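You operate a simulated robot arm through the tools that you are given. There is no shell and no other tool. Be economical: measure what you need, move in short steps, check, and stop when the job is done.

The job below is to be done with a simulated robot arm. You get a single attempt, and the scene is never put back.

JOB
Take the striping brush and leave it on the drying grid. Put the clay beaker from the lid rest on the ledge in the wash sink. Take the blue stain jar and put it on the cork mat. Put two of the levelling shims from the far bench top on the clear part of the packing table. Put one of the label cards from the upper shelf of the near bay on the bisque coaster. Take the damp clay offcut and put it on the lid rest on the ledge. Take the tall kiln post from the tub stand top and put it on the weighing table. Fetch the pink sponge stick and stand it on top of the pink taped clay knob. Put the blue-banded pot on the scale platform. Do these in any order. Set down upright: clay beaker, blue stain jar, damp clay offcut, tall kiln post, pink sponge stick, blue-banded pot.

The check looks at the end state, three seconds after you hand in, the way a careful person would. Anything else that was tipped, shoved, dropped, spilled or broken makes it a failure. A push-on lid holds only when it is set on centred and level and pressed home; a screw cap is set on level and turned clockwise until tight.

ROBOT AND FRAMES
A 7-joint arm with a fingered hand on a trunk, on a base that drives. Base frame: it is fixed to the floor where the robot stands at the start and does not move with it; the origin is under the middle of the robot, x ahead of it, y to its left, z up; the surface under the hand at the start is at about z = 80. Units: cm, degrees, N and s.
With the tool pointing down near the work surface it reaches from about 32 to 72 cm from the robot's upright axis, wherever it stands. Its first joint turns from -166.0 to 166.0 degrees. Places, roughly: bisque coaster (9x9x2 cm) [-570, -120, 150]; blue stain jar [-425, -250, 100]; blue-banded pot (6x6x8 cm) [70, -250, 90]; clay beaker (7x7x9 cm) [80, -130, 80]; clear part of the packing table [-140, -30, 90]; cork mat (44x17 cm) [-520, 150, 82]; damp clay offcut (7x4x4 cm) [-100, -250, 20]; drying grid (23x19 cm) [42, -32, 84]; label card [-225, -250, 50]; levelling shim [-325, -250, 100]; lid rest on the ledge (25x22 cm) [72, -120, 74]; pink sponge stick (3x3x8 cm) [10, -270, 70]; pink taped clay knob (4x4x5 cm) [-200, 130, 90]; scale platform (15x15 cm) [56, 138, 84]; striping brush (2x2x18 cm) [70, 20, 90]; tall kiln post [-25, -275, 75]; wash sink [50, 90, 70]; weighing table (34x22 cm) [42, 166, 80]. Payload 4 kg.
Tool frame: the origin (TCP) lies between the finger pads and is the grasp point; the fingertips stand 2.6 cm ahead of it; z points along the fingers, y is the line along which they close. Largest opening 14.8 cm; the body of the gripper starts 7.3 cm behind the TCP. The gripper is a hand of 3 fingers: y runs from the thumb to the fingers, the wrist lies at [0, 0, -23.9] in the tool frame.
Orientation is told as [roll, pitch, yaw] about the base's x, y, z axes, in that order, counted from this pose: with the fingers straight down and closing along the base's y, the tool's x points along the base's -x, its y along +y and its z along -z.

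CONTROLS
- The arm moves only by the tool send_rows. Its argument "steps" is a list of rows, each an object of numbers (a shift or turn left out is 0): "dx", "dy", "dz": the shift along the tool's x, y, z in cm; "ax", "ay", "az": the turn, a rotation vector about the tool's x, y, z in degrees. In form: [{"dx": .., "dy": .., "dz": .., "ax": .., "ay": .., "az": ..}, ...]. A call has 1 to 20 rows; each row shifts and turns the commanded pose from where the row before left it, along the tool's axes as they then stand. Rows are played at 5 a second. More than 5 cm and 8.6 degrees between two rows, and nothing of the call is played. Where a pose cannot be reached the arm comes as near as it can. A force on the tool above 40 N (or 10 N above the force at the start of the call, whichever is more), or a blocked arm, ends the call early, and 0.2 s more pass. In this call time passes only in rows, and 0.2 s behind the last. The reply holds the time, the measured pose of the TCP, the force on the tool along the base axes, the opening and the grip force, in the units named above and with some noise, with the torque about the TCP (base axes, N m) and any sound that the robot's microphone picked up.
- Cameras (640 x 400 px; columns grow to the right, rows downward): "scene" is now at [1.45, 16.87, 152.4]; the picture's right is [0.22, -0.97, 0.00], its down [-0.75, -0.17, -0.64] and it looks along [0.62, 0.14, -0.77] (base axes); focal length 262 px, centre (320, 200). "wrist" rides on the gripper at [6.8, -3.9, -9] in the tool frame; the picture's right is [0.50, 0.87, 0.00], its down [-0.66, 0.38, -0.65] and it looks along [-0.57, 0.33, 0.76] (tool axes); focal length 222 px, centre (320, 200). There is no depth. A picture from a camera that has moved, and an enlarged one, comes with that camera's place and axes in the base frame and with its lens.
- camera(camera): a new picture of that camera. It takes no simulated time.
- lift_body(by): slides the trunk up (or, below 0, down) by that many cm; the arm and the scene camera ride with it, the base frame stays. It gives what a move gives, with no picture.
- drive_base(legs): drives the robot by 1 to 6 legs, each [ahead, left, turn to the left] in cm, cm and degrees, along the robot's own axes; the way and the turn of a leg run together, so that a leg with both is an arc; at most 150 cm and 180 degrees a leg. The arm and the cameras ride along, it lands a little off, and it stops where it bumps. It gives what a move gives.
- move_fingers(finger1, finger2, thumb_bend): sets how far each is bent, from 0 (flat) to 1 (curled in); at 0.3 the hand is open as for a grip, at 0.7 the pads meet at the TCP. One left out holds its place. A second passes; each finger stops where it meets its share of the squeeze, and holds until it gets a number again. It is the only way to open and close the hand. It gives what a move gives, with no picture; readings hold the bend of each and the force on the fingers (four entries, about 0 where the hand has none), thumb and palm.
- aim_head(pan, tilt): turns the head with the scene camera to pan (to the left, within 155 degrees either way) and tilt (down, from -29 to 69), counted from straight ahead of the robot. It gives what a move gives.
- zoom(camera, box): a new picture of the part [left, top, right, bottom] of that camera's present view, enlarged. It takes no simulated time.
- hand_in(): hands the job in; it is judged then, once.

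Work in short steps. Places have to be worked out from the pictures, the camera data and where the tool is seen: move nearer, look again, correct. Check each grasp and each placing, and mend what went wrong. You have 525 turns and 292 pictures in all, those below and enlarged ones among them. Open the gripper and draw the arm clear of the work before you hand the job in, unless the task says otherwise; then end with one line.

The tools are called after "Call:" as name(argument=value, ...) on one line, values as JSON. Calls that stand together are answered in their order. send_rows: Moves the arm, as the interface text tells. Its arguments: {"type":"object","properties":{"steps":{"type":"array","items":{"type":"object","properties":{"dx":{"type":"number"},"dy":{"type":"number"},"dz":{"type":"number"},"ax":{"type":"number"},"ay":{"type":"number"},"az":{"type":"number"}}}}},"required":["steps"]} The other tools are called the same way: lift_body (by) slides the trunk up or down; move_fingers (finger1, finger2, thumb_bend) moves the fingers one by one; drive_base (legs) drives the base; aim_head (pan, tilt) turns the head that bears the scene camera; camera (camera) takes a picture; zoom (camera, box) takes an enlarged picture of a part of a camera's view; hand_in () hands the job in.

At the start:

```text
time_s: 0.0
tool_pos: [39.58, 1.65, 115.59]
orientation: [0.1, 0.0, 0.0]
contact_force: [-0.7, 0.3, 1.3]
ft_torque: [-0.01, 0.01, -0.04]
gripper_width: 14.81
grasp_force: 0.0
shape: jaw
bend: [0.3, 0.3, 0.3]
finger forces: [0.0, 0.0, 0.0, 0.1, 0.0, 0.0]
trunk travel left (down, up): [-50.0, 9.0]
robot x, y, heading: [-0.04, -0.13, 0.1]
head pan, tilt: [13.0, 50.2]
```

scene: 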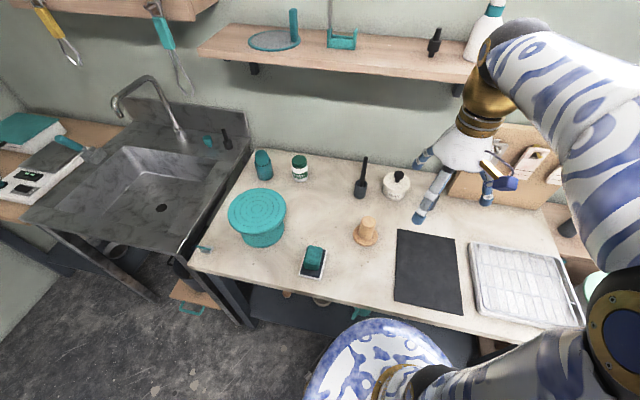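
wrist: 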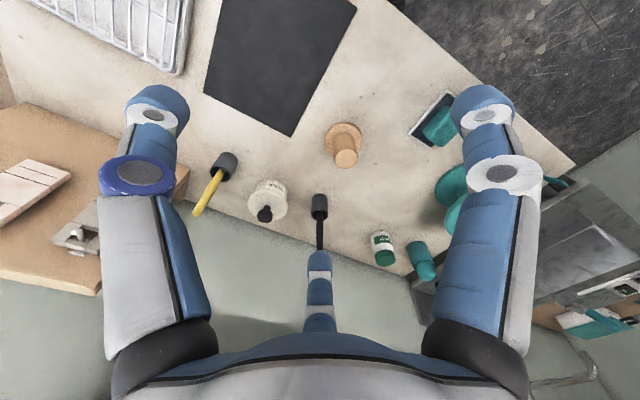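

I'll start by having a closer look at the bench for the striping brush.

Call:
zoom(camera="scene", box=[230, 120, 450, 260])

Call:
zoom(camera="wrist", box=[180, 120, 440, 280])

```text
2.86 times, centred on (340, 190) of scene
camera zoom: at [1.45, 16.87, 152.4], right [0.22, -0.97, 0.0], down [-0.75, -0.17, -0.64], along [0.62, 0.14, -0.77], focal length 750 px, centre (263, 229)
```

zoom: 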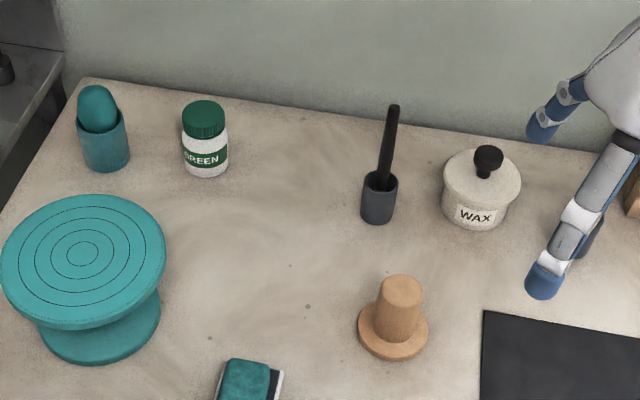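

```text
2.46 times, centred on (310, 200) of wrist
camera zoom: at [32.91, -2.3, 124.55], right [-0.5, 0.87, 0.0], down [0.66, 0.38, 0.65], along [0.57, 0.33, -0.76], focal length 547 px, centre (345, 200)
```

zoom: 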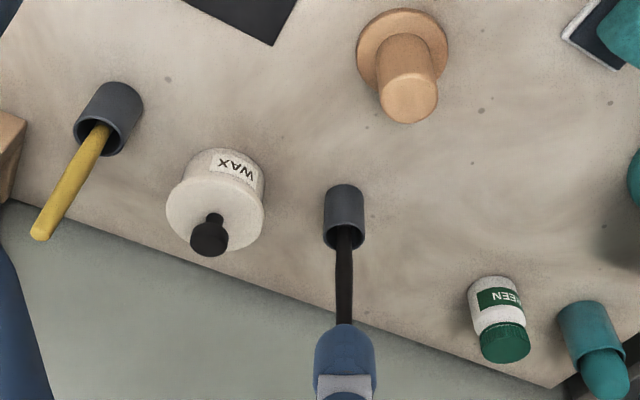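

The black-handled brush stands in a grey cup at about (65, 16.5). First I'll look around the room to learn the layout.

Call:
aim_head(pan=-90, tilt=25)

Call:
camera(camera="scene")

Call:
aim_head(pan=-150, tilt=15)

Call:
camera(camera="scene")

Call:
aim_head(pan=150, tilt=15)

Call:
camera(camera="scene")

Call:
aim_head(pan=80, tilt=25)

Call:
camera(camera="scene")

```text
time_s: 1.8
tool_pos: [39.54, 1.58, 115.58]
orientation: [0.0, 0.0, -0.1]
contact_force: [-0.3, 1.0, -0.1]
ft_torque: [-0.01, 0.03, 0.01]
gripper_width: 14.79
grasp_force: 0.1
shape: jaw
bend: [0.3, 0.3, 0.3]
finger forces: [0.0, 0.0, 0.1, 0.1, 0.0, 0.0]
trunk travel left (down, up): [-50.0, 9.0]
robot x, y, heading: [-0.21, 0.06, 0.2]
head pan, tilt: [-90.0, 25.0]
```

```text
287 pictures are left
camera scene: at [-6.03, 5.93, 156.17], right [-1.0, 0.0, 0.0], down [0.0, 0.42, -0.91], along [0.0, -0.91, -0.42], focal length 262 px, centre (320, 200)
```

scene: 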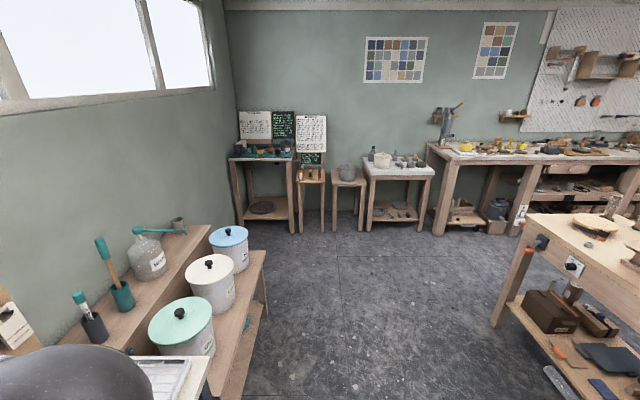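

```text
time_s: 3.1
tool_pos: [39.57, 1.67, 115.53]
orientation: [0.0, 0.0, 0.1]
contact_force: [-0.3, 0.5, -0.2]
ft_torque: [0.0, 0.02, -0.01]
gripper_width: 14.79
grasp_force: 0.2
shape: jaw
bend: [0.3, 0.3, 0.3]
finger forces: [0.0, 0.0, 0.0, 0.0, 0.0, 0.0]
trunk travel left (down, up): [-50.0, 9.0]
robot x, y, heading: [-0.26, 0.23, -0.1]
head pan, tilt: [-150.0, 15.0]
```

```text
286 pictures are left
camera scene: at [-14.12, 10.47, 157.8], right [-0.5, 0.87, 0.0], down [0.22, 0.13, -0.97], along [-0.84, -0.48, -0.26], focal length 262 px, centre (320, 200)
```

scene: 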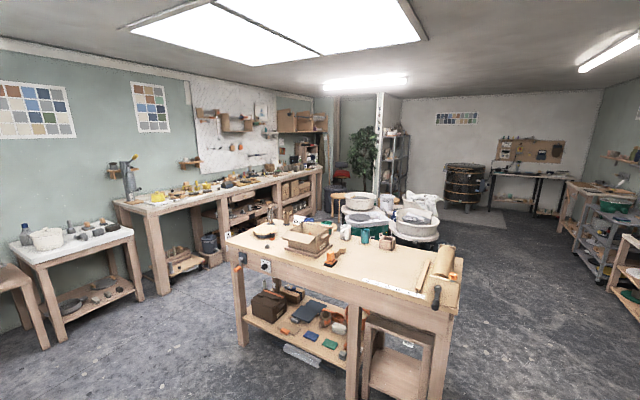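

```text
time_s: 7.2
tool_pos: [39.56, 1.77, 115.59]
orientation: [0.0, 0.0, 0.0]
contact_force: [-0.3, 0.7, 0.3]
ft_torque: [-0.04, 0.02, -0.03]
gripper_width: 14.77
grasp_force: 0.0
shape: jaw
bend: [0.3, 0.3, 0.3]
finger forces: [0.1, 0.0, 0.0, 0.0, 0.0, 0.0]
trunk travel left (down, up): [-50.0, 9.0]
robot x, y, heading: [0.3, -0.05, 0.1]
head pan, tilt: [150.0, 15.0]
```

```text
285 pictures are left
camera scene: at [-14.13, 19.82, 157.8], right [0.5, 0.87, 0.0], down [0.22, -0.13, -0.97], along [-0.84, 0.48, -0.26], focal length 262 px, centre (320, 200)
```

scene: 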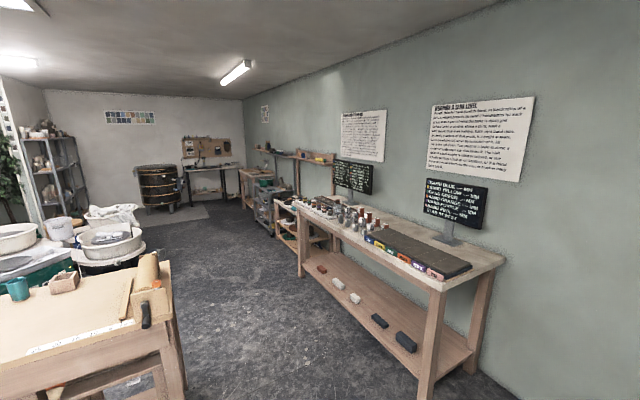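

```text
time_s: 8.6
tool_pos: [39.51, 1.75, 115.48]
orientation: [0.0, 0.0, 0.0]
contact_force: [-0.2, -0.9, 0.5]
ft_torque: [-0.03, 0.03, 0.01]
gripper_width: 14.79
grasp_force: 0.0
shape: jaw
bend: [0.3, 0.3, 0.3]
finger forces: [0.0, 0.0, 0.1, 0.0, 0.0, 0.0]
trunk travel left (down, up): [-50.0, 9.0]
robot x, y, heading: [0.03, -0.22, 0.0]
head pan, tilt: [80.0, 25.0]
```

```text
284 pictures are left
camera scene: at [-4.44, 24.22, 156.17], right [0.98, -0.17, 0.0], down [-0.07, -0.42, -0.91], along [0.16, 0.89, -0.42], focal length 262 px, centre (320, 200)
```

scene: 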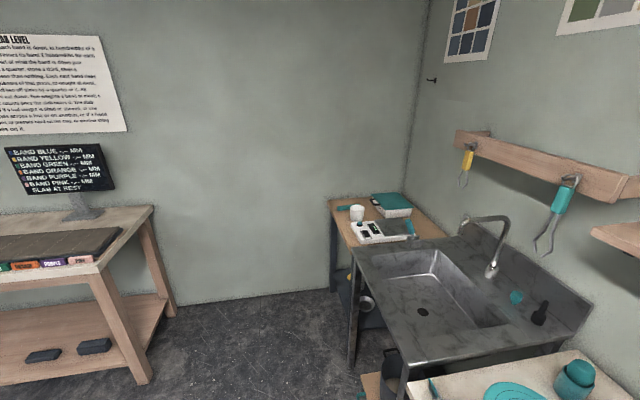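

The scene is laid out: benches along y=-250 on the right, the packing table behind, a slab bench on the left and the sink ahead left. I start with the brush: half-close the fingers, shift over, then turn the tool horizontal.

Call:
move_fingers(finger1=0.48, finger2=0.48, thumb_bend=0.48)

Call:
aim_head(pan=10, tilt=45)

Call:
send_rows(steps=[{"dx": -2.2, "dy": 3.6}, {"dx": -2.2, "dy": 3.6}, {"dx": -2.2, "dy": 3.6}, {"dx": -2.2, "dy": 3.6}, {"ay": -7.5}, {"ay": -7.5}, {"ay": -7.5}, {"ay": -7.5}, {"ay": -7.5}, {"ay": -7.5}, {"ay": -7.5}, {"ay": -7.5}, {"ay": -7.5}, {"ay": -7.5}, {"ay": -7.5}, {"ay": -7.5}])

Call:
camera(camera="scene")

Call:
camera(camera="wrist")

```text
time_s: 9.6
tool_pos: [39.52, 1.66, 115.48]
orientation: [0.0, 0.0, -0.1]
contact_force: [-0.9, -0.2, -0.4]
ft_torque: [0.01, -0.02, 0.0]
gripper_width: 6.9
grasp_force: 0.1
shape: fingers
bend: [0.48, 0.48, 0.48]
finger forces: [0.0, 0.1, 0.0, 0.1, 0.1, 0.1]
trunk travel left (down, up): [-50.0, 9.0]
robot x, y, heading: [0.16, 0.44, -0.0]
head pan, tilt: [80.0, 25.0]
```

```text
time_s: 11.0
tool_pos: [39.57, 1.67, 115.57]
orientation: [0.0, 0.0, 0.0]
contact_force: [0.3, -0.5, 0.5]
ft_torque: [-0.02, -0.02, 0.01]
gripper_width: 6.92
grasp_force: 0.0
shape: fingers
bend: [0.48, 0.48, 0.48]
finger forces: [0.0, 0.0, 0.0, 0.0, 0.0, 0.0]
trunk travel left (down, up): [-50.0, 9.0]
robot x, y, heading: [0.25, -0.2, -0.1]
head pan, tilt: [10.0, 45.0]
```

```text
time_s: 14.4
tool_pos: [48.45, 16.2, 115.52]
orientation: [158.4, -89.9, -158.3]
contact_force: [-0.5, 0.4, -0.7]
ft_torque: [0.02, -0.04, 0.01]
gripper_width: 6.89
grasp_force: 0.1
shape: fingers
bend: [0.48, 0.48, 0.48]
finger forces: [0.1, 0.0, 0.0, 0.1, 0.0, 0.1]
trunk travel left (down, up): [-50.0, 9.0]
robot x, y, heading: [0.3, -0.27, 0.1]
head pan, tilt: [10.0, 45.0]
```

```text
283 pictures are left
camera scene: at [2.0, 16.57, 153.11], right [0.17, -0.98, 0.0], down [-0.7, -0.12, -0.71], along [0.7, 0.12, -0.71], focal length 262 px, centre (320, 200)
```

scene: 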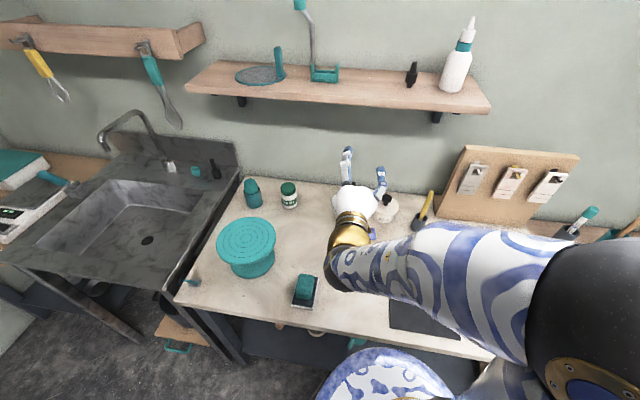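

```text
282 pictures are left
camera wrist: at [39.46, 12.16, 108.76], right [0.0, 0.87, -0.5], down [-0.66, 0.38, 0.65], along [0.76, 0.33, 0.57], focal length 222 px, centre (320, 200)
```

wrist: 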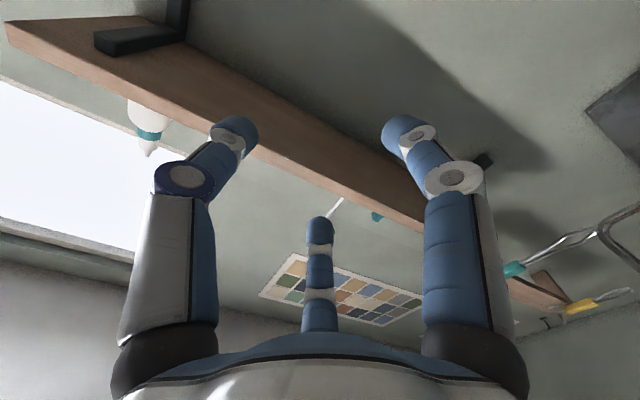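

The tool is horizontal with the camera beneath it. I yaw 20° to stay clear of the wooden cone and lower to handle height short of the brush, then look.

Call:
send_rows(steps=[{"dz": 1.7, "dy": 2.5, "ax": 6.7}, {"dz": 1.7, "dy": 2.5, "ax": 6.7}, {"ax": 6.6}, {"dx": 4}, {"dx": 4}, {"dx": 4}, {"dx": 4}, {"dx": 3.5}])

Call:
camera(camera="scene")

Call:
camera(camera="wrist")

```text
time_s: 16.2
tool_pos: [52.07, 20.95, 96.06]
orientation: [167.5, -90.0, 172.4]
contact_force: [0.1, -0.9, -0.5]
ft_torque: [0.0, -0.01, 0.02]
gripper_width: 6.91
grasp_force: 0.0
shape: fingers
bend: [0.48, 0.48, 0.48]
finger forces: [0.1, 0.1, 0.0, 0.0, 0.0, 0.0]
trunk travel left (down, up): [-50.0, 9.0]
robot x, y, heading: [0.43, 0.19, -0.4]
head pan, tilt: [10.0, 45.0]
```

```text
281 pictures are left
camera scene: at [1.99, 16.58, 153.12], right [0.17, -0.98, 0.0], down [-0.7, -0.12, -0.71], along [0.7, 0.12, -0.71], focal length 262 px, centre (320, 200)
```

scene: 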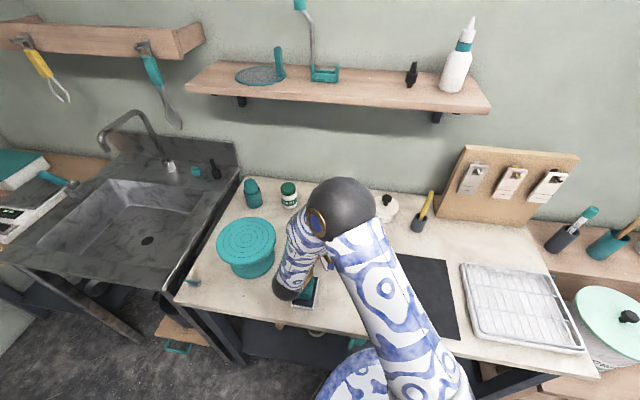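

```text
280 pictures are left
camera wrist: at [42.41, 20.24, 89.18], right [0.3, 0.81, -0.5], down [-0.49, 0.58, 0.65], along [0.82, 0.05, 0.57], focal length 222 px, centre (320, 200)
```

wrist: 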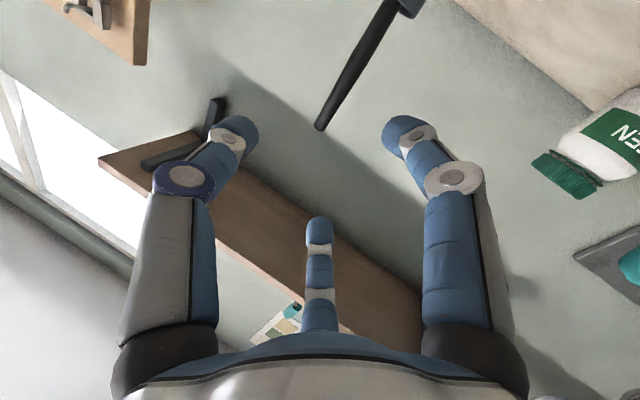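

The brush top is at about (65.2, 16.9, 97.8), leaning slightly. I shift sideways 1 cm, lower 2.5, then advance 13.6 cm around the handle.

Call:
send_rows(steps=[{"dx": 2.5, "dy": 1.05}, {"dz": 3.5}, {"dz": 3.5}, {"dz": 3.5}])

Call:
camera(camera="wrist")

```text
time_s: 17.2
tool_pos: [62.31, 18.19, 93.26]
orientation: [-44.2, -90.0, 24.2]
contact_force: [-0.9, 0.1, 0.1]
ft_torque: [0.02, -0.01, 0.01]
gripper_width: 6.89
grasp_force: 0.1
shape: fingers
bend: [0.48, 0.48, 0.48]
finger forces: [0.0, 0.0, 0.1, 0.0, 0.0, 0.0]
trunk travel left (down, up): [-50.0, 9.0]
robot x, y, heading: [-0.19, 0.05, 0.1]
head pan, tilt: [10.0, 45.0]
```

```text
279 pictures are left
camera wrist: at [52.62, 17.51, 86.52], right [0.3, 0.81, -0.5], down [-0.48, 0.58, 0.66], along [0.82, 0.05, 0.57], focal length 222 px, centre (320, 200)
```

wrist: 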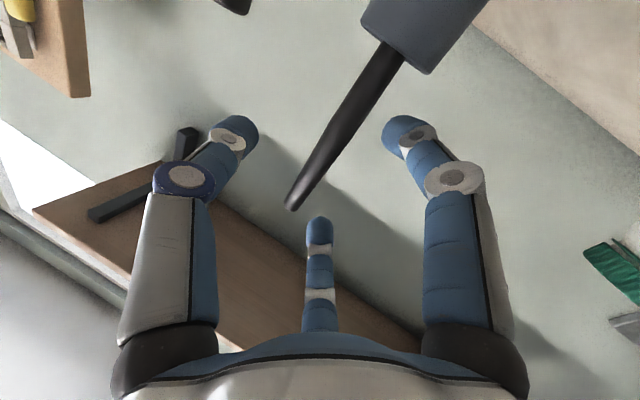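

The handle lines up laterally; advance the last 3.2 cm and close gently.

Call:
send_rows(steps=[{"dz": 1.6}, {"dz": 1.6}])

Call:
move_fingers(finger1=0.58, finger2=0.58, thumb_bend=0.58)

Call:
camera(camera="wrist")

```text
time_s: 17.8
tool_pos: [65.24, 17.23, 93.43]
orientation: [-67.5, -90.0, 47.4]
contact_force: [0.2, 0.3, -0.1]
ft_torque: [0.01, -0.01, -0.01]
gripper_width: 6.91
grasp_force: 0.0
shape: fingers
bend: [0.48, 0.48, 0.48]
finger forces: [0.1, 0.0, 0.1, 0.0, 0.1, 0.1]
trunk travel left (down, up): [-50.0, 9.0]
robot x, y, heading: [0.06, -0.16, 0.1]
head pan, tilt: [10.0, 45.0]
```

```text
time_s: 18.8
tool_pos: [65.18, 17.17, 93.41]
orientation: [-84.7, -90.0, 64.8]
contact_force: [-0.1, -0.5, -0.6]
ft_torque: [-0.01, 0.01, 0.0]
gripper_width: 3.98
grasp_force: 0.1
shape: fingers
bend: [0.57, 0.57, 0.57]
finger forces: [0.0, 0.0, 0.1, 0.1, 0.1, 0.0]
trunk travel left (down, up): [-50.0, 9.0]
robot x, y, heading: [-0.27, 0.3, -0.1]
head pan, tilt: [10.0, 45.0]
```

```text
278 pictures are left
camera wrist: at [55.52, 16.51, 86.63], right [0.3, 0.81, -0.5], down [-0.48, 0.58, 0.66], along [0.82, 0.05, 0.57], focal length 222 px, centre (320, 200)
```

wrist: 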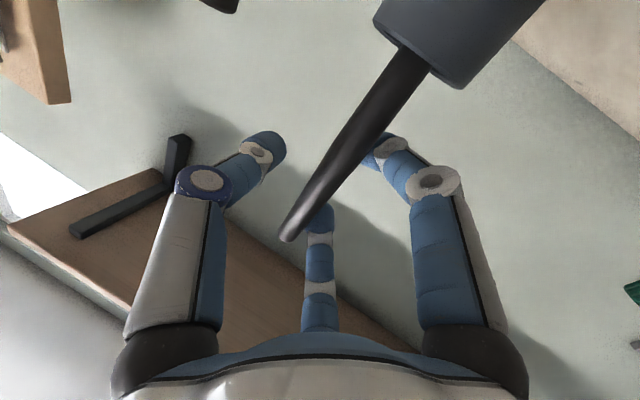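

The handle is between the pads; close.

Call:
move_fingers(finger1=0.72, finger2=0.72, thumb_bend=0.72)

Call:
camera(camera="wrist")

```text
time_s: 19.8
tool_pos: [65.29, 17.24, 93.44]
orientation: [-75.3, -90.1, 55.3]
contact_force: [-0.6, -0.4, -0.2]
ft_torque: [0.0, 0.01, 0.0]
gripper_width: 0.02
grasp_force: 0.6
shape: fingers
bend: [0.71, 0.71, 0.71]
finger forces: [0.3, 0.5, 0.0, 0.0, 0.1, 0.0]
trunk travel left (down, up): [-50.0, 9.0]
robot x, y, heading: [0.48, 0.19, 0.2]
head pan, tilt: [10.0, 45.0]
```

```text
277 pictures are left
camera wrist: at [55.52, 16.51, 86.63], right [0.3, 0.81, -0.5], down [-0.48, 0.58, 0.66], along [0.82, 0.05, 0.57], focal length 222 px, centre (320, 200)
```

wrist: 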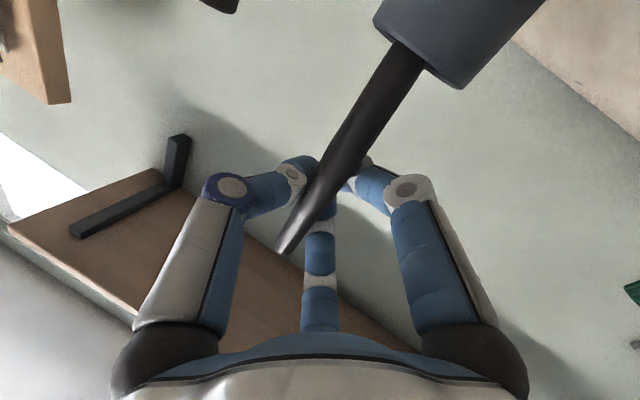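

Width read ~0, so the pads met beyond the handle; the brush sits nearer the palm. I reopen partly, back off 1.5 cm and close again.

Call:
move_fingers(finger1=0.56, finger2=0.56, thumb_bend=0.56)

Call:
send_rows(steps=[{"dz": -1.5, "dy": -0.3}])

Call:
move_fingers(finger1=0.72, finger2=0.72, thumb_bend=0.72)

Call:
camera(camera="wrist")

```text
time_s: 20.8
tool_pos: [65.23, 17.17, 93.4]
orientation: [-84.9, -90.0, 64.9]
contact_force: [-0.7, 0.5, -0.5]
ft_torque: [-0.01, 0.01, 0.01]
gripper_width: 4.18
grasp_force: 0.0
shape: fingers
bend: [0.56, 0.56, 0.56]
finger forces: [0.0, 0.0, 0.1, 0.1, 0.0, 0.0]
trunk travel left (down, up): [-50.0, 9.0]
robot x, y, heading: [0.41, 0.01, 0.3]
head pan, tilt: [10.0, 45.0]
```

```text
time_s: 21.2
tool_pos: [63.8, 17.22, 93.38]
orientation: [170.3, -90.0, 169.6]
contact_force: [0.0, -0.1, -0.2]
ft_torque: [0.04, -0.01, 0.0]
gripper_width: 4.21
grasp_force: 0.1
shape: fingers
bend: [0.56, 0.56, 0.56]
finger forces: [0.0, 0.1, 0.0, 0.1, 0.1, 0.0]
trunk travel left (down, up): [-50.0, 9.0]
robot x, y, heading: [0.07, -0.13, -0.1]
head pan, tilt: [10.0, 45.0]
```

```text
time_s: 22.2
tool_pos: [63.74, 17.32, 93.45]
orientation: [-111.8, -90.0, 91.8]
contact_force: [0.3, -0.8, -0.4]
ft_torque: [0.01, 0.01, 0.01]
gripper_width: 0.44
grasp_force: 5.7
shape: fingers
bend: [0.68, 0.71, 0.68]
finger forces: [3.7, 2.5, 0.0, 0.1, 4.8, 0.0]
trunk travel left (down, up): [-50.0, 9.0]
robot x, y, heading: [-0.07, 0.12, 0.1]
head pan, tilt: [10.0, 45.0]
```

```text
276 pictures are left
camera wrist: at [54.05, 16.61, 86.62], right [0.3, 0.81, -0.5], down [-0.48, 0.58, 0.66], along [0.82, 0.05, 0.57], focal length 222 px, centre (320, 200)
```

wrist: 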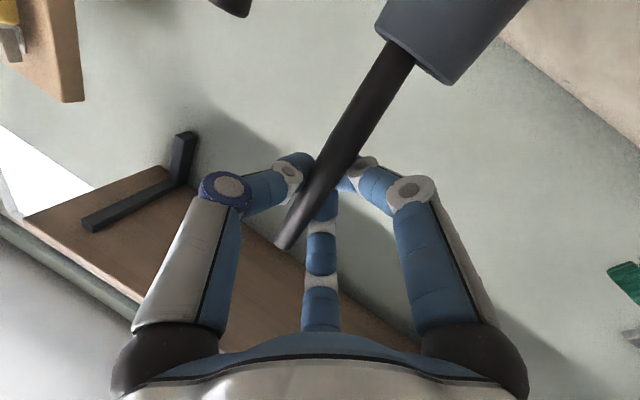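

Now there is contact: the handle is gripped. I tighten and lift a bit.

Call:
move_fingers(finger1=0.85, finger2=0.85, thumb_bend=0.85)

Call:
send_rows(steps=[{"dx": -2}, {"dx": -2}])

Call:
camera(camera="wrist")

```text
time_s: 23.2
tool_pos: [63.86, 17.24, 93.37]
orientation: [-101.6, -90.0, 81.6]
contact_force: [1.1, -0.1, 0.2]
ft_torque: [0.06, -0.02, 0.0]
gripper_width: 0.0
grasp_force: 0.1
shape: fingers
bend: [0.78, 0.81, 0.76]
finger forces: [0.1, 0.0, 0.1, 0.0, 0.0, 0.0]
trunk travel left (down, up): [-50.0, 9.0]
robot x, y, heading: [0.03, -0.23, -0.0]
head pan, tilt: [10.0, 45.0]
```

```text
time_s: 23.8
tool_pos: [63.74, 17.45, 97.53]
orientation: [-62.6, -90.1, 42.6]
contact_force: [0.9, 0.5, -0.5]
ft_torque: [0.04, -0.05, 0.01]
gripper_width: 0.0
grasp_force: 0.0
shape: fingers
bend: [0.78, 0.81, 0.76]
finger forces: [0.0, 0.1, 0.0, 0.0, 0.0, 0.0]
trunk travel left (down, up): [-50.0, 9.0]
robot x, y, heading: [0.18, 0.12, -0.0]
head pan, tilt: [10.0, 45.0]
```

```text
275 pictures are left
camera wrist: at [54.03, 16.77, 90.69], right [0.3, 0.81, -0.5], down [-0.48, 0.58, 0.66], along [0.82, 0.05, 0.57], focal length 222 px, centre (320, 200)
```

wrist: 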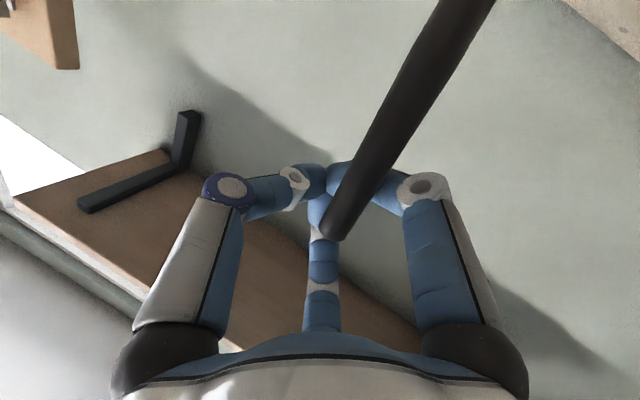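

The handle slipped as the fingers curled past it. I reopen and look again to re-measure.

Call:
move_fingers(finger1=0.5, finger2=0.5, thumb_bend=0.5)

Call:
camera(camera="wrist")

Call:
send_rows(steps=[{"dz": -4}, {"dz": -4}])

Call:
camera(camera="wrist")

```text
time_s: 24.8
tool_pos: [63.72, 17.43, 97.52]
orientation: [-101.1, -90.0, 81.2]
contact_force: [0.6, 0.5, 0.1]
ft_torque: [0.01, -0.02, 0.0]
gripper_width: 6.13
grasp_force: 0.1
shape: fingers
bend: [0.5, 0.5, 0.5]
finger forces: [0.0, 0.0, 0.0, 0.1, 0.0, 0.0]
trunk travel left (down, up): [-50.0, 9.0]
robot x, y, heading: [-0.04, 0.01, -0.1]
head pan, tilt: [10.0, 45.0]
```

```text
274 pictures are left
camera wrist: at [54.04, 16.77, 90.69], right [0.3, 0.81, -0.5], down [-0.48, 0.58, 0.66], along [0.82, 0.05, 0.57], focal length 222 px, centre (320, 200)
```

wrist: 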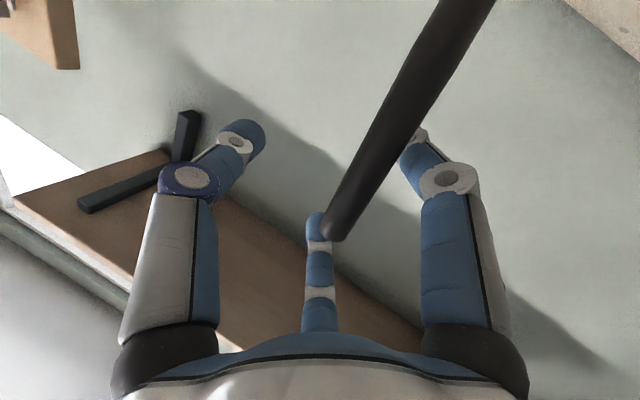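

```text
time_s: 25.4
tool_pos: [56.35, 20.41, 97.73]
orientation: [118.5, -89.9, -138.3]
contact_force: [0.4, 0.3, -0.4]
ft_torque: [0.0, -0.01, 0.0]
gripper_width: 6.17
grasp_force: 0.0
shape: fingers
bend: [0.5, 0.5, 0.5]
finger forces: [0.0, 0.0, 0.1, 0.0, 0.0, 0.1]
trunk travel left (down, up): [-50.0, 9.0]
robot x, y, heading: [-0.2, 0.18, 0.0]
head pan, tilt: [10.0, 45.0]
```

```text
273 pictures are left
camera wrist: at [46.65, 19.7, 90.81], right [0.3, 0.81, -0.5], down [-0.49, 0.58, 0.66], along [0.82, 0.05, 0.57], focal length 222 px, centre (320, 200)
```

wrist: 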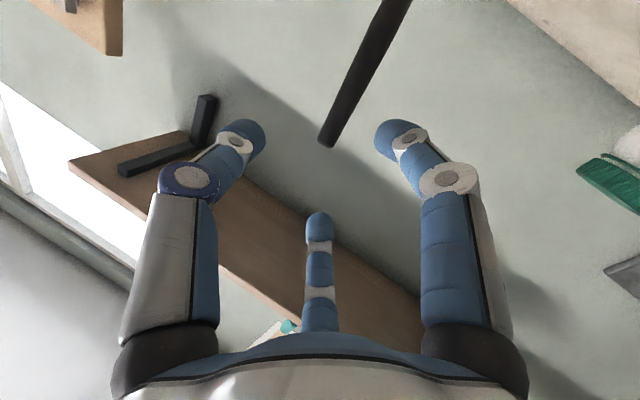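

Triangulating, the brush now leans toward me: top at (60.5, 18.5, 96.3), bottom near (66, 16, 81) in the cup. At z≈92.5 the handle is at (61.9, 17.9); I go there and close only lightly.

Call:
send_rows(steps=[{"dx": 2.6, "dy": -0.2}, {"dx": 2.6, "dy": -0.2}, {"dz": 3}, {"dz": 3}])

Call:
camera(camera="wrist")

```text
time_s: 26.4
tool_pos: [61.73, 17.73, 92.37]
orientation: [-94.7, -89.9, 74.7]
contact_force: [-1.6, 0.4, 0.0]
ft_torque: [0.0, 0.03, -0.01]
gripper_width: 6.15
grasp_force: 0.2
shape: fingers
bend: [0.5, 0.5, 0.5]
finger forces: [0.0, 0.0, 0.1, 0.0, 0.0, 0.0]
trunk travel left (down, up): [-50.0, 9.0]
robot x, y, heading: [-0.07, -0.46, 0.0]
head pan, tilt: [10.0, 45.0]
```

```text
272 pictures are left
camera wrist: at [52.01, 17.02, 85.59], right [0.3, 0.81, -0.5], down [-0.49, 0.58, 0.66], along [0.82, 0.05, 0.57], focal length 222 px, centre (320, 200)
```

wrist: 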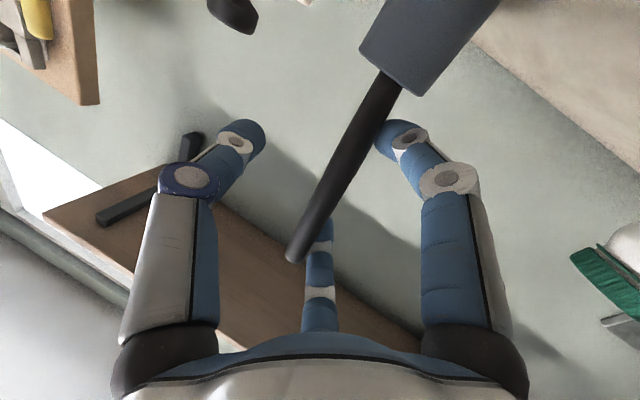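

The handle passes through the TCP point. Close to 0.66.

Call:
move_fingers(finger1=0.66, finger2=0.66, thumb_bend=0.66)

Call:
zoom(camera="wrist", box=[200, 80, 440, 280])

```text
time_s: 27.4
tool_pos: [61.65, 17.7, 92.39]
orientation: [-89.0, -90.0, 69.0]
contact_force: [0.4, -0.2, -0.1]
ft_torque: [0.02, 0.03, 0.03]
gripper_width: 1.74
grasp_force: 1.7
shape: fingers
bend: [0.64, 0.66, 0.65]
finger forces: [2.0, 0.1, 0.1, 0.0, 1.9, 0.1]
trunk travel left (down, up): [-50.0, 9.0]
robot x, y, heading: [-0.03, 0.11, -0.4]
head pan, tilt: [10.0, 45.0]
```

```text
2.00 times, centred on (320, 180) of wrist
camera zoom: at [51.99, 17.03, 85.61], right [0.3, 0.81, -0.5], down [-0.48, 0.58, 0.66], along [0.82, 0.05, 0.57], focal length 444 px, centre (320, 240)
```

zoom: 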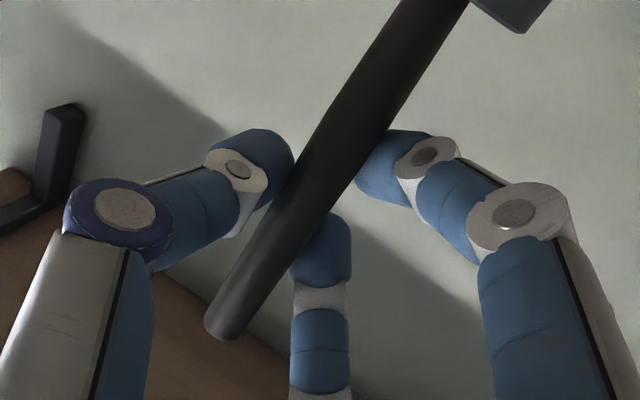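

Contact between finger 1 and thumb. Tighten in a small step.

Call:
move_fingers(finger1=0.72, finger2=0.74, thumb_bend=0.72)

Call:
zoom(camera="wrist", box=[200, 80, 440, 280])

```text
time_s: 28.4
tool_pos: [61.69, 17.8, 92.35]
orientation: [-153.6, -89.9, 133.5]
contact_force: [5.2, -1.1, 3.8]
ft_torque: [-0.02, -0.08, 0.04]
gripper_width: 1.26
grasp_force: 8.9
shape: fingers
bend: [0.66, 0.71, 0.68]
finger forces: [5.2, 5.5, 0.1, 0.0, 7.4, 0.0]
trunk travel left (down, up): [-50.0, 9.0]
robot x, y, heading: [0.28, -0.16, 0.0]
head pan, tilt: [10.0, 45.0]
```

```text
2.00 times, centred on (320, 180) of wrist
camera zoom: at [52.03, 17.02, 85.61], right [0.3, 0.81, -0.5], down [-0.48, 0.58, 0.66], along [0.82, 0.05, 0.57], focal length 444 px, centre (320, 240)
```

zoom: 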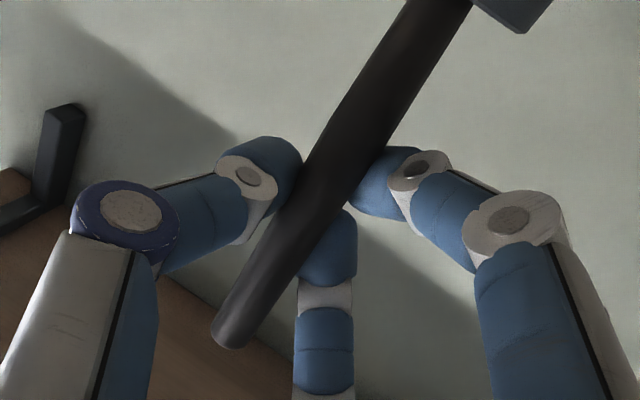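

All three fingers hold it (5–7 N). I pull out along the brush axis.

Call:
send_rows(steps=[{"dx": -1.5, "dz": -0.5}, {"dx": -1.5, "dz": -0.5}])

Call:
camera(camera="wrist")

```text
time_s: 29.0
tool_pos: [60.91, 18.28, 95.44]
orientation: [-15.8, -90.0, -4.1]
contact_force: [0.1, 0.1, -0.1]
ft_torque: [-0.01, 0.01, 0.01]
gripper_width: 0.96
grasp_force: 7.9
shape: fingers
bend: [0.67, 0.72, 0.68]
finger forces: [3.9, 4.2, 0.1, 0.0, 6.7, 0.0]
trunk travel left (down, up): [-50.0, 9.0]
robot x, y, heading: [-0.21, -0.25, 0.1]
head pan, tilt: [10.0, 45.0]
```

```text
269 pictures are left
camera wrist: at [51.14, 17.5, 88.56], right [0.3, 0.81, -0.5], down [-0.48, 0.58, 0.66], along [0.82, 0.05, 0.57], focal length 222 px, centre (320, 200)
```

wrist: 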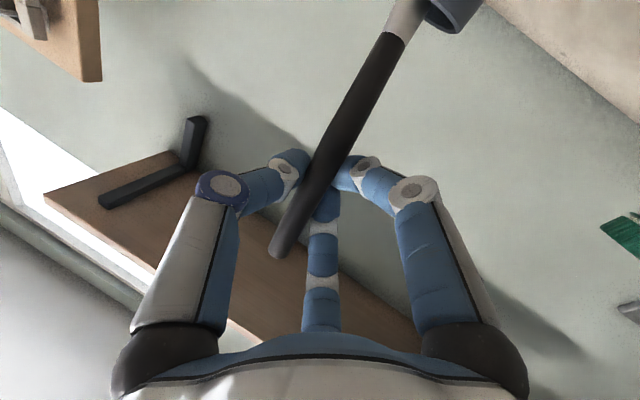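

It's coming out of the cup, ferrule visible. Continue up.

Call:
send_rows(steps=[{"dx": -2, "dz": -0.6}, {"dx": -2, "dz": -0.6}, {"dx": -2, "dz": -0.6}, {"dx": -2, "dz": -0.4}, {"dx": -2.5}, {"dx": -2.5}])

Call:
camera(camera="wrist")

Call:
camera(camera="scene")

```text
time_s: 30.4
tool_pos: [58.72, 18.96, 108.41]
orientation: [-82.2, -90.0, 62.2]
contact_force: [0.3, 0.0, 0.3]
ft_torque: [0.01, 0.01, 0.03]
gripper_width: 0.95
grasp_force: 7.5
shape: fingers
bend: [0.67, 0.72, 0.68]
finger forces: [3.7, 4.4, 0.0, 0.0, 6.6, 0.1]
trunk travel left (down, up): [-50.0, 9.0]
robot x, y, heading: [-0.08, -0.29, 0.3]
head pan, tilt: [10.0, 45.0]
```

```text
268 pictures are left
camera wrist: at [49.05, 18.26, 101.6], right [0.3, 0.81, -0.5], down [-0.48, 0.58, 0.66], along [0.82, 0.05, 0.57], focal length 222 px, centre (320, 200)
```

wrist: 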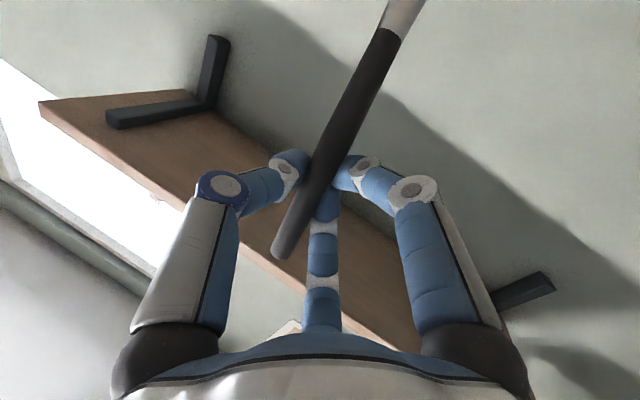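

```text
267 pictures are left
camera scene: at [1.97, 16.56, 153.11], right [0.17, -0.98, 0.0], down [-0.7, -0.12, -0.71], along [0.7, 0.12, -0.71], focal length 262 px, centre (320, 200)
```

scene: 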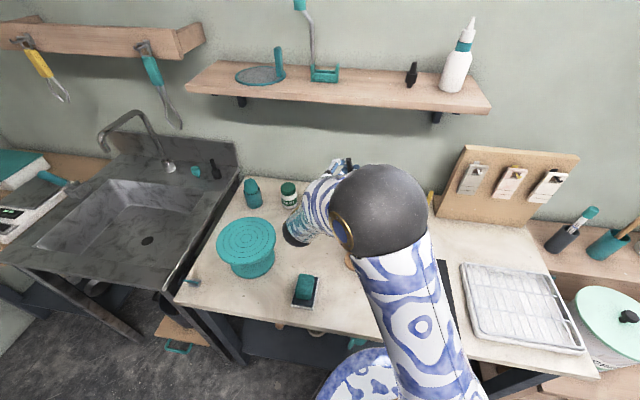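

The brush is free and held firmly. I pitch the tool 70° so the brush lies level, then carry it toward the drying grid.

Call:
send_rows(steps=[{"ay": 7.8}, {"ay": 7.8}, {"ay": 7.8}, {"ay": 7.8}, {"ay": 7.8}, {"ay": 7.8}, {"ay": 7.8}, {"ay": 7.8}, {"ay": 7.6}])

Call:
send_rows(steps=[{"dy": -4.7, "dx": -0.34, "dz": 0.2}, {"dy": -4.7, "dx": -0.34, "dz": 0.2}, {"dy": -4.7, "dx": -0.34, "dz": 0.2}, {"dy": -4.7, "dx": -0.34, "dz": 0.2}, {"dy": -4.7, "dx": -0.34, "dz": 0.2}, {"dy": -4.7, "dx": -0.34, "dz": 0.2}, {"dy": -4.7, "dx": -0.34, "dz": 0.2}, {"dy": -4.7, "dx": -0.34, "dz": 0.2}, {"dy": -4.7, "dx": -0.34, "dz": 0.2}, {"dy": -4.7, "dx": -0.34, "dz": 0.2}, {"dy": -4.7, "dx": -0.34, "dz": 0.2}, {"dy": -4.7, "dx": -0.34, "dz": 0.2}])

Call:
camera(camera="wrist")

Call:
camera(camera="scene")

```text
time_s: 32.4
tool_pos: [58.9, 18.73, 108.35]
orientation: [0.0, -19.9, -20.0]
contact_force: [-0.2, -0.5, -0.5]
ft_torque: [-0.02, -0.02, 0.0]
gripper_width: 0.8
grasp_force: 7.5
shape: fingers
bend: [0.67, 0.73, 0.68]
finger forces: [3.9, 4.1, 0.1, 0.1, 6.2, 0.0]
trunk travel left (down, up): [-50.0, 9.0]
robot x, y, heading: [-0.15, -0.08, 0.0]
head pan, tilt: [10.0, 45.0]
```

```text
time_s: 35.0
tool_pos: [43.64, -35.78, 107.51]
orientation: [0.0, -20.0, -20.0]
contact_force: [0.1, 0.6, -0.4]
ft_torque: [0.04, -0.01, 0.01]
gripper_width: 0.64
grasp_force: 5.7
shape: fingers
bend: [0.67, 0.73, 0.69]
finger forces: [4.4, 3.1, 0.0, 0.0, 5.2, 0.0]
trunk travel left (down, up): [-50.0, 9.0]
robot x, y, heading: [-0.09, -0.03, -0.2]
head pan, tilt: [10.0, 45.0]
```

```text
266 pictures are left
camera wrist: at [33.64, -36.3, 113.58], right [-0.15, 0.97, -0.17], down [0.5, 0.22, 0.84], along [0.85, 0.04, -0.52], focal length 222 px, centre (320, 200)
```

wrist: 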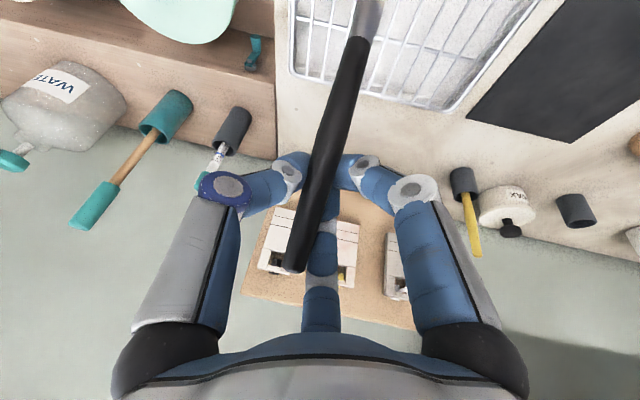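

```text
265 pictures are left
camera scene: at [1.97, 16.5, 153.12], right [0.17, -0.98, 0.0], down [-0.7, -0.12, -0.71], along [0.7, 0.12, -0.71], focal length 262 px, centre (320, 200)
```

scene: 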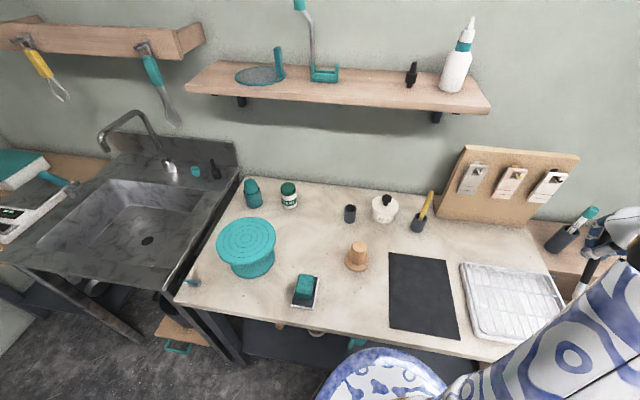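

The cup still stands. I yaw 40° more so the brush lies diagonally on the grid, then lower to near it.

Call:
send_rows(steps=[{"ax": 2.74, "az": 7.52}, {"ax": 2.74, "az": 7.52}, {"ax": 2.74, "az": 7.52}, {"ax": 2.74, "az": 7.52}, {"ax": 2.74, "az": 7.52}, {"dx": 1.37, "dz": 3.76}, {"dx": 1.37, "dz": 3.76}, {"dx": 1.37, "dz": 3.76}, {"dx": 1.03, "dz": 2.8}])

Call:
camera(camera="wrist")

Call:
aim_head(pan=-30, tilt=50)

Call:
camera(camera="scene")

```text
time_s: 37.0
tool_pos: [43.66, -35.82, 92.57]
orientation: [0.0, -20.0, -60.0]
contact_force: [0.0, -0.1, 0.1]
ft_torque: [-0.01, -0.01, 0.01]
gripper_width: 0.08
grasp_force: 0.3
shape: fingers
bend: [0.71, 0.73, 0.69]
finger forces: [0.2, 0.0, 0.1, 0.0, 0.1, 0.0]
trunk travel left (down, up): [-50.0, 9.0]
robot x, y, heading: [0.14, -0.1, -0.0]
head pan, tilt: [10.0, 45.0]
```

```text
264 pictures are left
camera wrist: at [35.72, -29.69, 98.68], right [0.52, 0.84, -0.17], down [0.52, -0.15, 0.84], along [0.68, -0.52, -0.52], focal length 222 px, centre (320, 200)
```

wrist: 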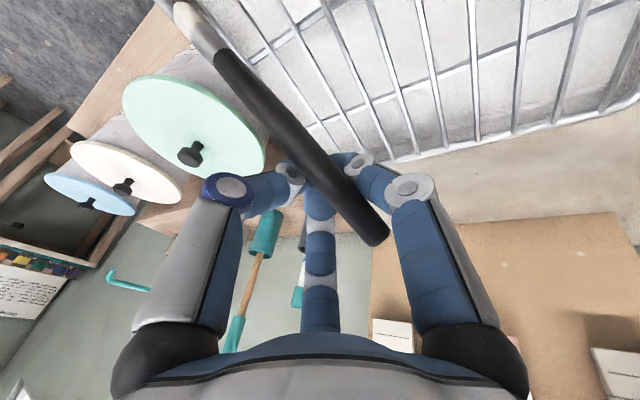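

```text
time_s: 38.1
tool_pos: [43.78, -35.92, 92.6]
orientation: [0.0, -20.0, -60.0]
contact_force: [-0.1, -0.5, -0.1]
ft_torque: [0.03, -0.02, 0.0]
gripper_width: 0.08
grasp_force: 0.0
shape: fingers
bend: [0.71, 0.73, 0.69]
finger forces: [0.1, 0.0, 0.0, 0.0, 0.1, 0.0]
trunk travel left (down, up): [-50.0, 9.0]
robot x, y, heading: [0.11, 0.12, 0.2]
head pan, tilt: [-30.0, 50.0]
```

```text
263 pictures are left
camera scene: at [0.64, 11.28, 152.43], right [-0.5, -0.87, 0.0], down [-0.66, 0.38, -0.64], along [0.56, -0.32, -0.77], focal length 262 px, centre (320, 200)
```

scene: 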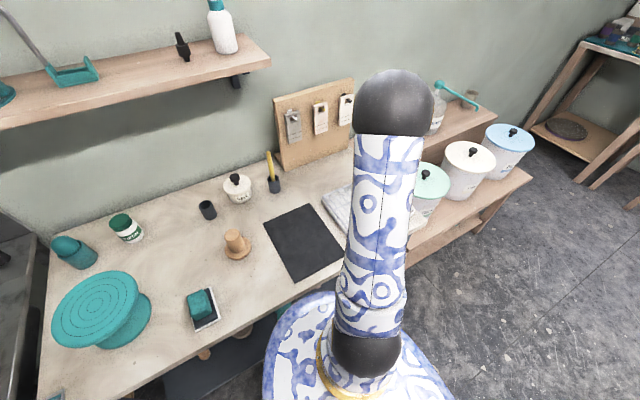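

The grip forces fell to ~0: the brush slid and now rests caged on the closed fingers, bristle end drooping towards the -y edge. I shift it inward over the grid slowly, then lower.

Call:
send_rows(steps=[{"dx": 0.84, "dy": 0.95, "dz": -0.3}, {"dx": 0.84, "dy": 0.95, "dz": -0.3}, {"dx": 0.84, "dy": 0.95, "dz": -0.3}, {"dx": 0.84, "dy": 0.95, "dz": -0.3}])

Call:
camera(camera="wrist")

```text
time_s: 39.1
tool_pos: [45.31, -30.75, 92.48]
orientation: [0.0, -19.9, -60.0]
contact_force: [0.3, 0.5, 0.5]
ft_torque: [-0.02, 0.01, 0.0]
gripper_width: 0.08
grasp_force: 0.6
shape: fingers
bend: [0.71, 0.73, 0.69]
finger forces: [0.1, 0.1, 0.0, 0.1, 0.1, 0.0]
trunk travel left (down, up): [-50.0, 9.0]
robot x, y, heading: [-0.14, 0.48, -0.0]
head pan, tilt: [-30.0, 50.0]
```

```text
262 pictures are left
camera wrist: at [37.32, -24.63, 98.67], right [0.52, 0.84, -0.17], down [0.52, -0.15, 0.84], along [0.68, -0.52, -0.52], focal length 222 px, centre (320, 200)
```

wrist: 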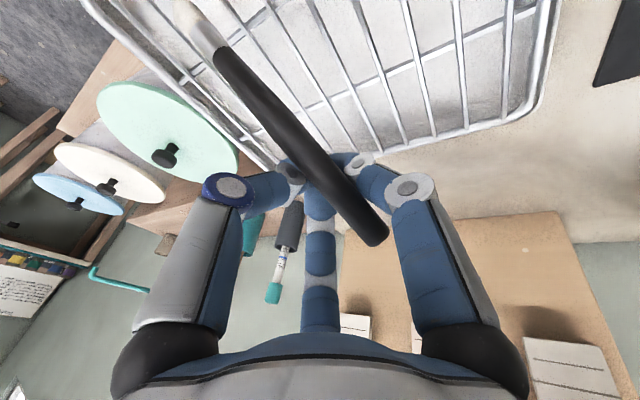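

The brush moves with the hand and is now over the grid. A little further in, then lower.

Call:
send_rows(steps=[{"dx": 1.22, "dy": 0.75, "dz": -0.45}, {"dx": 1.22, "dy": 0.75, "dz": -0.45}, {"dx": 0.5, "dz": 1.4}, {"dx": 0.5, "dz": 1.4}, {"dx": 0.34, "dz": 0.94}])

Call:
camera(camera="wrist")

```text
time_s: 40.3
tool_pos: [45.31, -27.64, 88.42]
orientation: [0.0, -20.0, -60.1]
contact_force: [-0.5, 0.4, 0.1]
ft_torque: [0.0, -0.02, 0.02]
gripper_width: 0.09
grasp_force: 0.2
shape: fingers
bend: [0.71, 0.73, 0.69]
finger forces: [0.3, 0.1, 0.0, 0.0, 0.3, 0.0]
trunk travel left (down, up): [-50.0, 9.0]
robot x, y, heading: [-0.0, -0.21, -0.1]
head pan, tilt: [-30.0, 50.0]
```

```text
261 pictures are left
camera wrist: at [37.33, -21.62, 94.6], right [0.52, 0.84, -0.17], down [0.52, -0.15, 0.84], along [0.68, -0.52, -0.52], focal length 222 px, centre (320, 200)
```

wrist: 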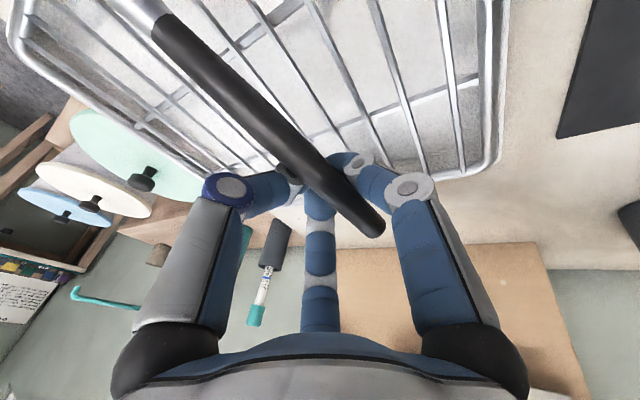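

Lower another 2 cm.

Call:
send_rows(steps=[{"dx": 0.34, "dz": 0.94}, {"dx": 0.34, "dz": 0.94}])

Call:
move_fingers(finger1=0.6, finger2=0.6, thumb_bend=0.6)

Call:
camera(camera="wrist")

```text
time_s: 40.9
tool_pos: [45.32, -27.82, 86.48]
orientation: [-0.1, -20.0, -60.0]
contact_force: [0.6, -0.3, -0.3]
ft_torque: [0.02, 0.01, 0.04]
gripper_width: 0.06
grasp_force: 0.2
shape: fingers
bend: [0.71, 0.73, 0.69]
finger forces: [0.0, 0.0, 0.0, 0.1, 0.3, 0.0]
trunk travel left (down, up): [-50.0, 9.0]
robot x, y, heading: [-0.34, -0.03, -0.0]
head pan, tilt: [-30.0, 50.0]
```

```text
time_s: 41.9
tool_pos: [45.36, -27.67, 86.57]
orientation: [0.1, -20.0, -60.1]
contact_force: [1.8, -4.4, 17.9]
ft_torque: [-0.31, 0.17, 0.05]
gripper_width: 1.75
grasp_force: 9.2
shape: fingers
bend: [0.66, 0.6, 0.61]
finger forces: [8.0, 0.0, 0.0, 0.0, 11.0, 0.0]
trunk travel left (down, up): [-50.0, 9.0]
robot x, y, heading: [0.18, 0.19, -0.2]
head pan, tilt: [-30.0, 50.0]
```

```text
260 pictures are left
camera wrist: at [37.3, -21.68, 92.74], right [0.52, 0.84, -0.17], down [0.52, -0.15, 0.84], along [0.68, -0.52, -0.52], focal length 222 px, centre (320, 200)
```

wrist: 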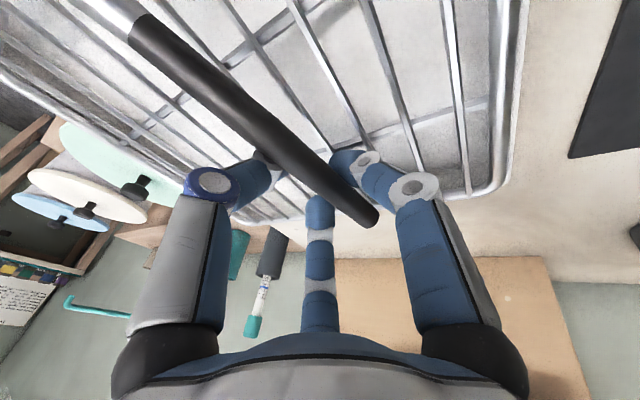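

The opening fingers press on the grid; rise a little while opening.

Call:
send_rows(steps=[{"dx": -0.4, "dz": -1.1}])

Call:
move_fingers(finger1=0.5, finger2=0.5, thumb_bend=0.5)

Call:
camera(camera="wrist")

```text
time_s: 42.3
tool_pos: [45.27, -27.67, 87.58]
orientation: [-0.1, -20.0, -60.0]
contact_force: [-0.2, 0.2, 1.3]
ft_torque: [-0.03, 0.0, 0.05]
gripper_width: 2.93
grasp_force: 0.3
shape: fingers
bend: [0.6, 0.6, 0.6]
finger forces: [0.1, 0.0, 0.0, 0.0, 0.0, 0.0]
trunk travel left (down, up): [-50.0, 9.0]
robot x, y, heading: [0.01, -0.1, -0.2]
head pan, tilt: [-30.0, 50.0]
```

```text
time_s: 43.3
tool_pos: [45.33, -27.74, 87.76]
orientation: [0.0, -19.9, -60.1]
contact_force: [-0.8, -0.3, 8.4]
ft_torque: [0.18, -0.02, -0.01]
gripper_width: 5.3
grasp_force: 4.5
shape: fingers
bend: [0.55, 0.5, 0.5]
finger forces: [8.8, 0.0, 0.0, 0.0, 0.1, 0.0]
trunk travel left (down, up): [-50.0, 9.0]
robot x, y, heading: [-0.03, 0.02, 0.2]
head pan, tilt: [-30.0, 50.0]
```

```text
259 pictures are left
camera wrist: at [37.32, -21.62, 93.85], right [0.52, 0.84, -0.17], down [0.52, -0.15, 0.84], along [0.68, -0.52, -0.52], focal length 222 px, centre (320, 200)
```

wrist: 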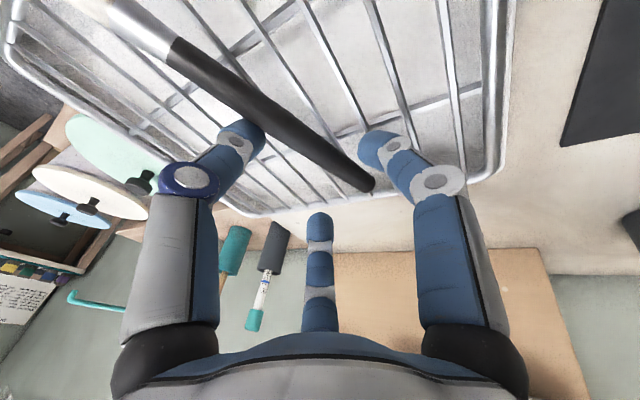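

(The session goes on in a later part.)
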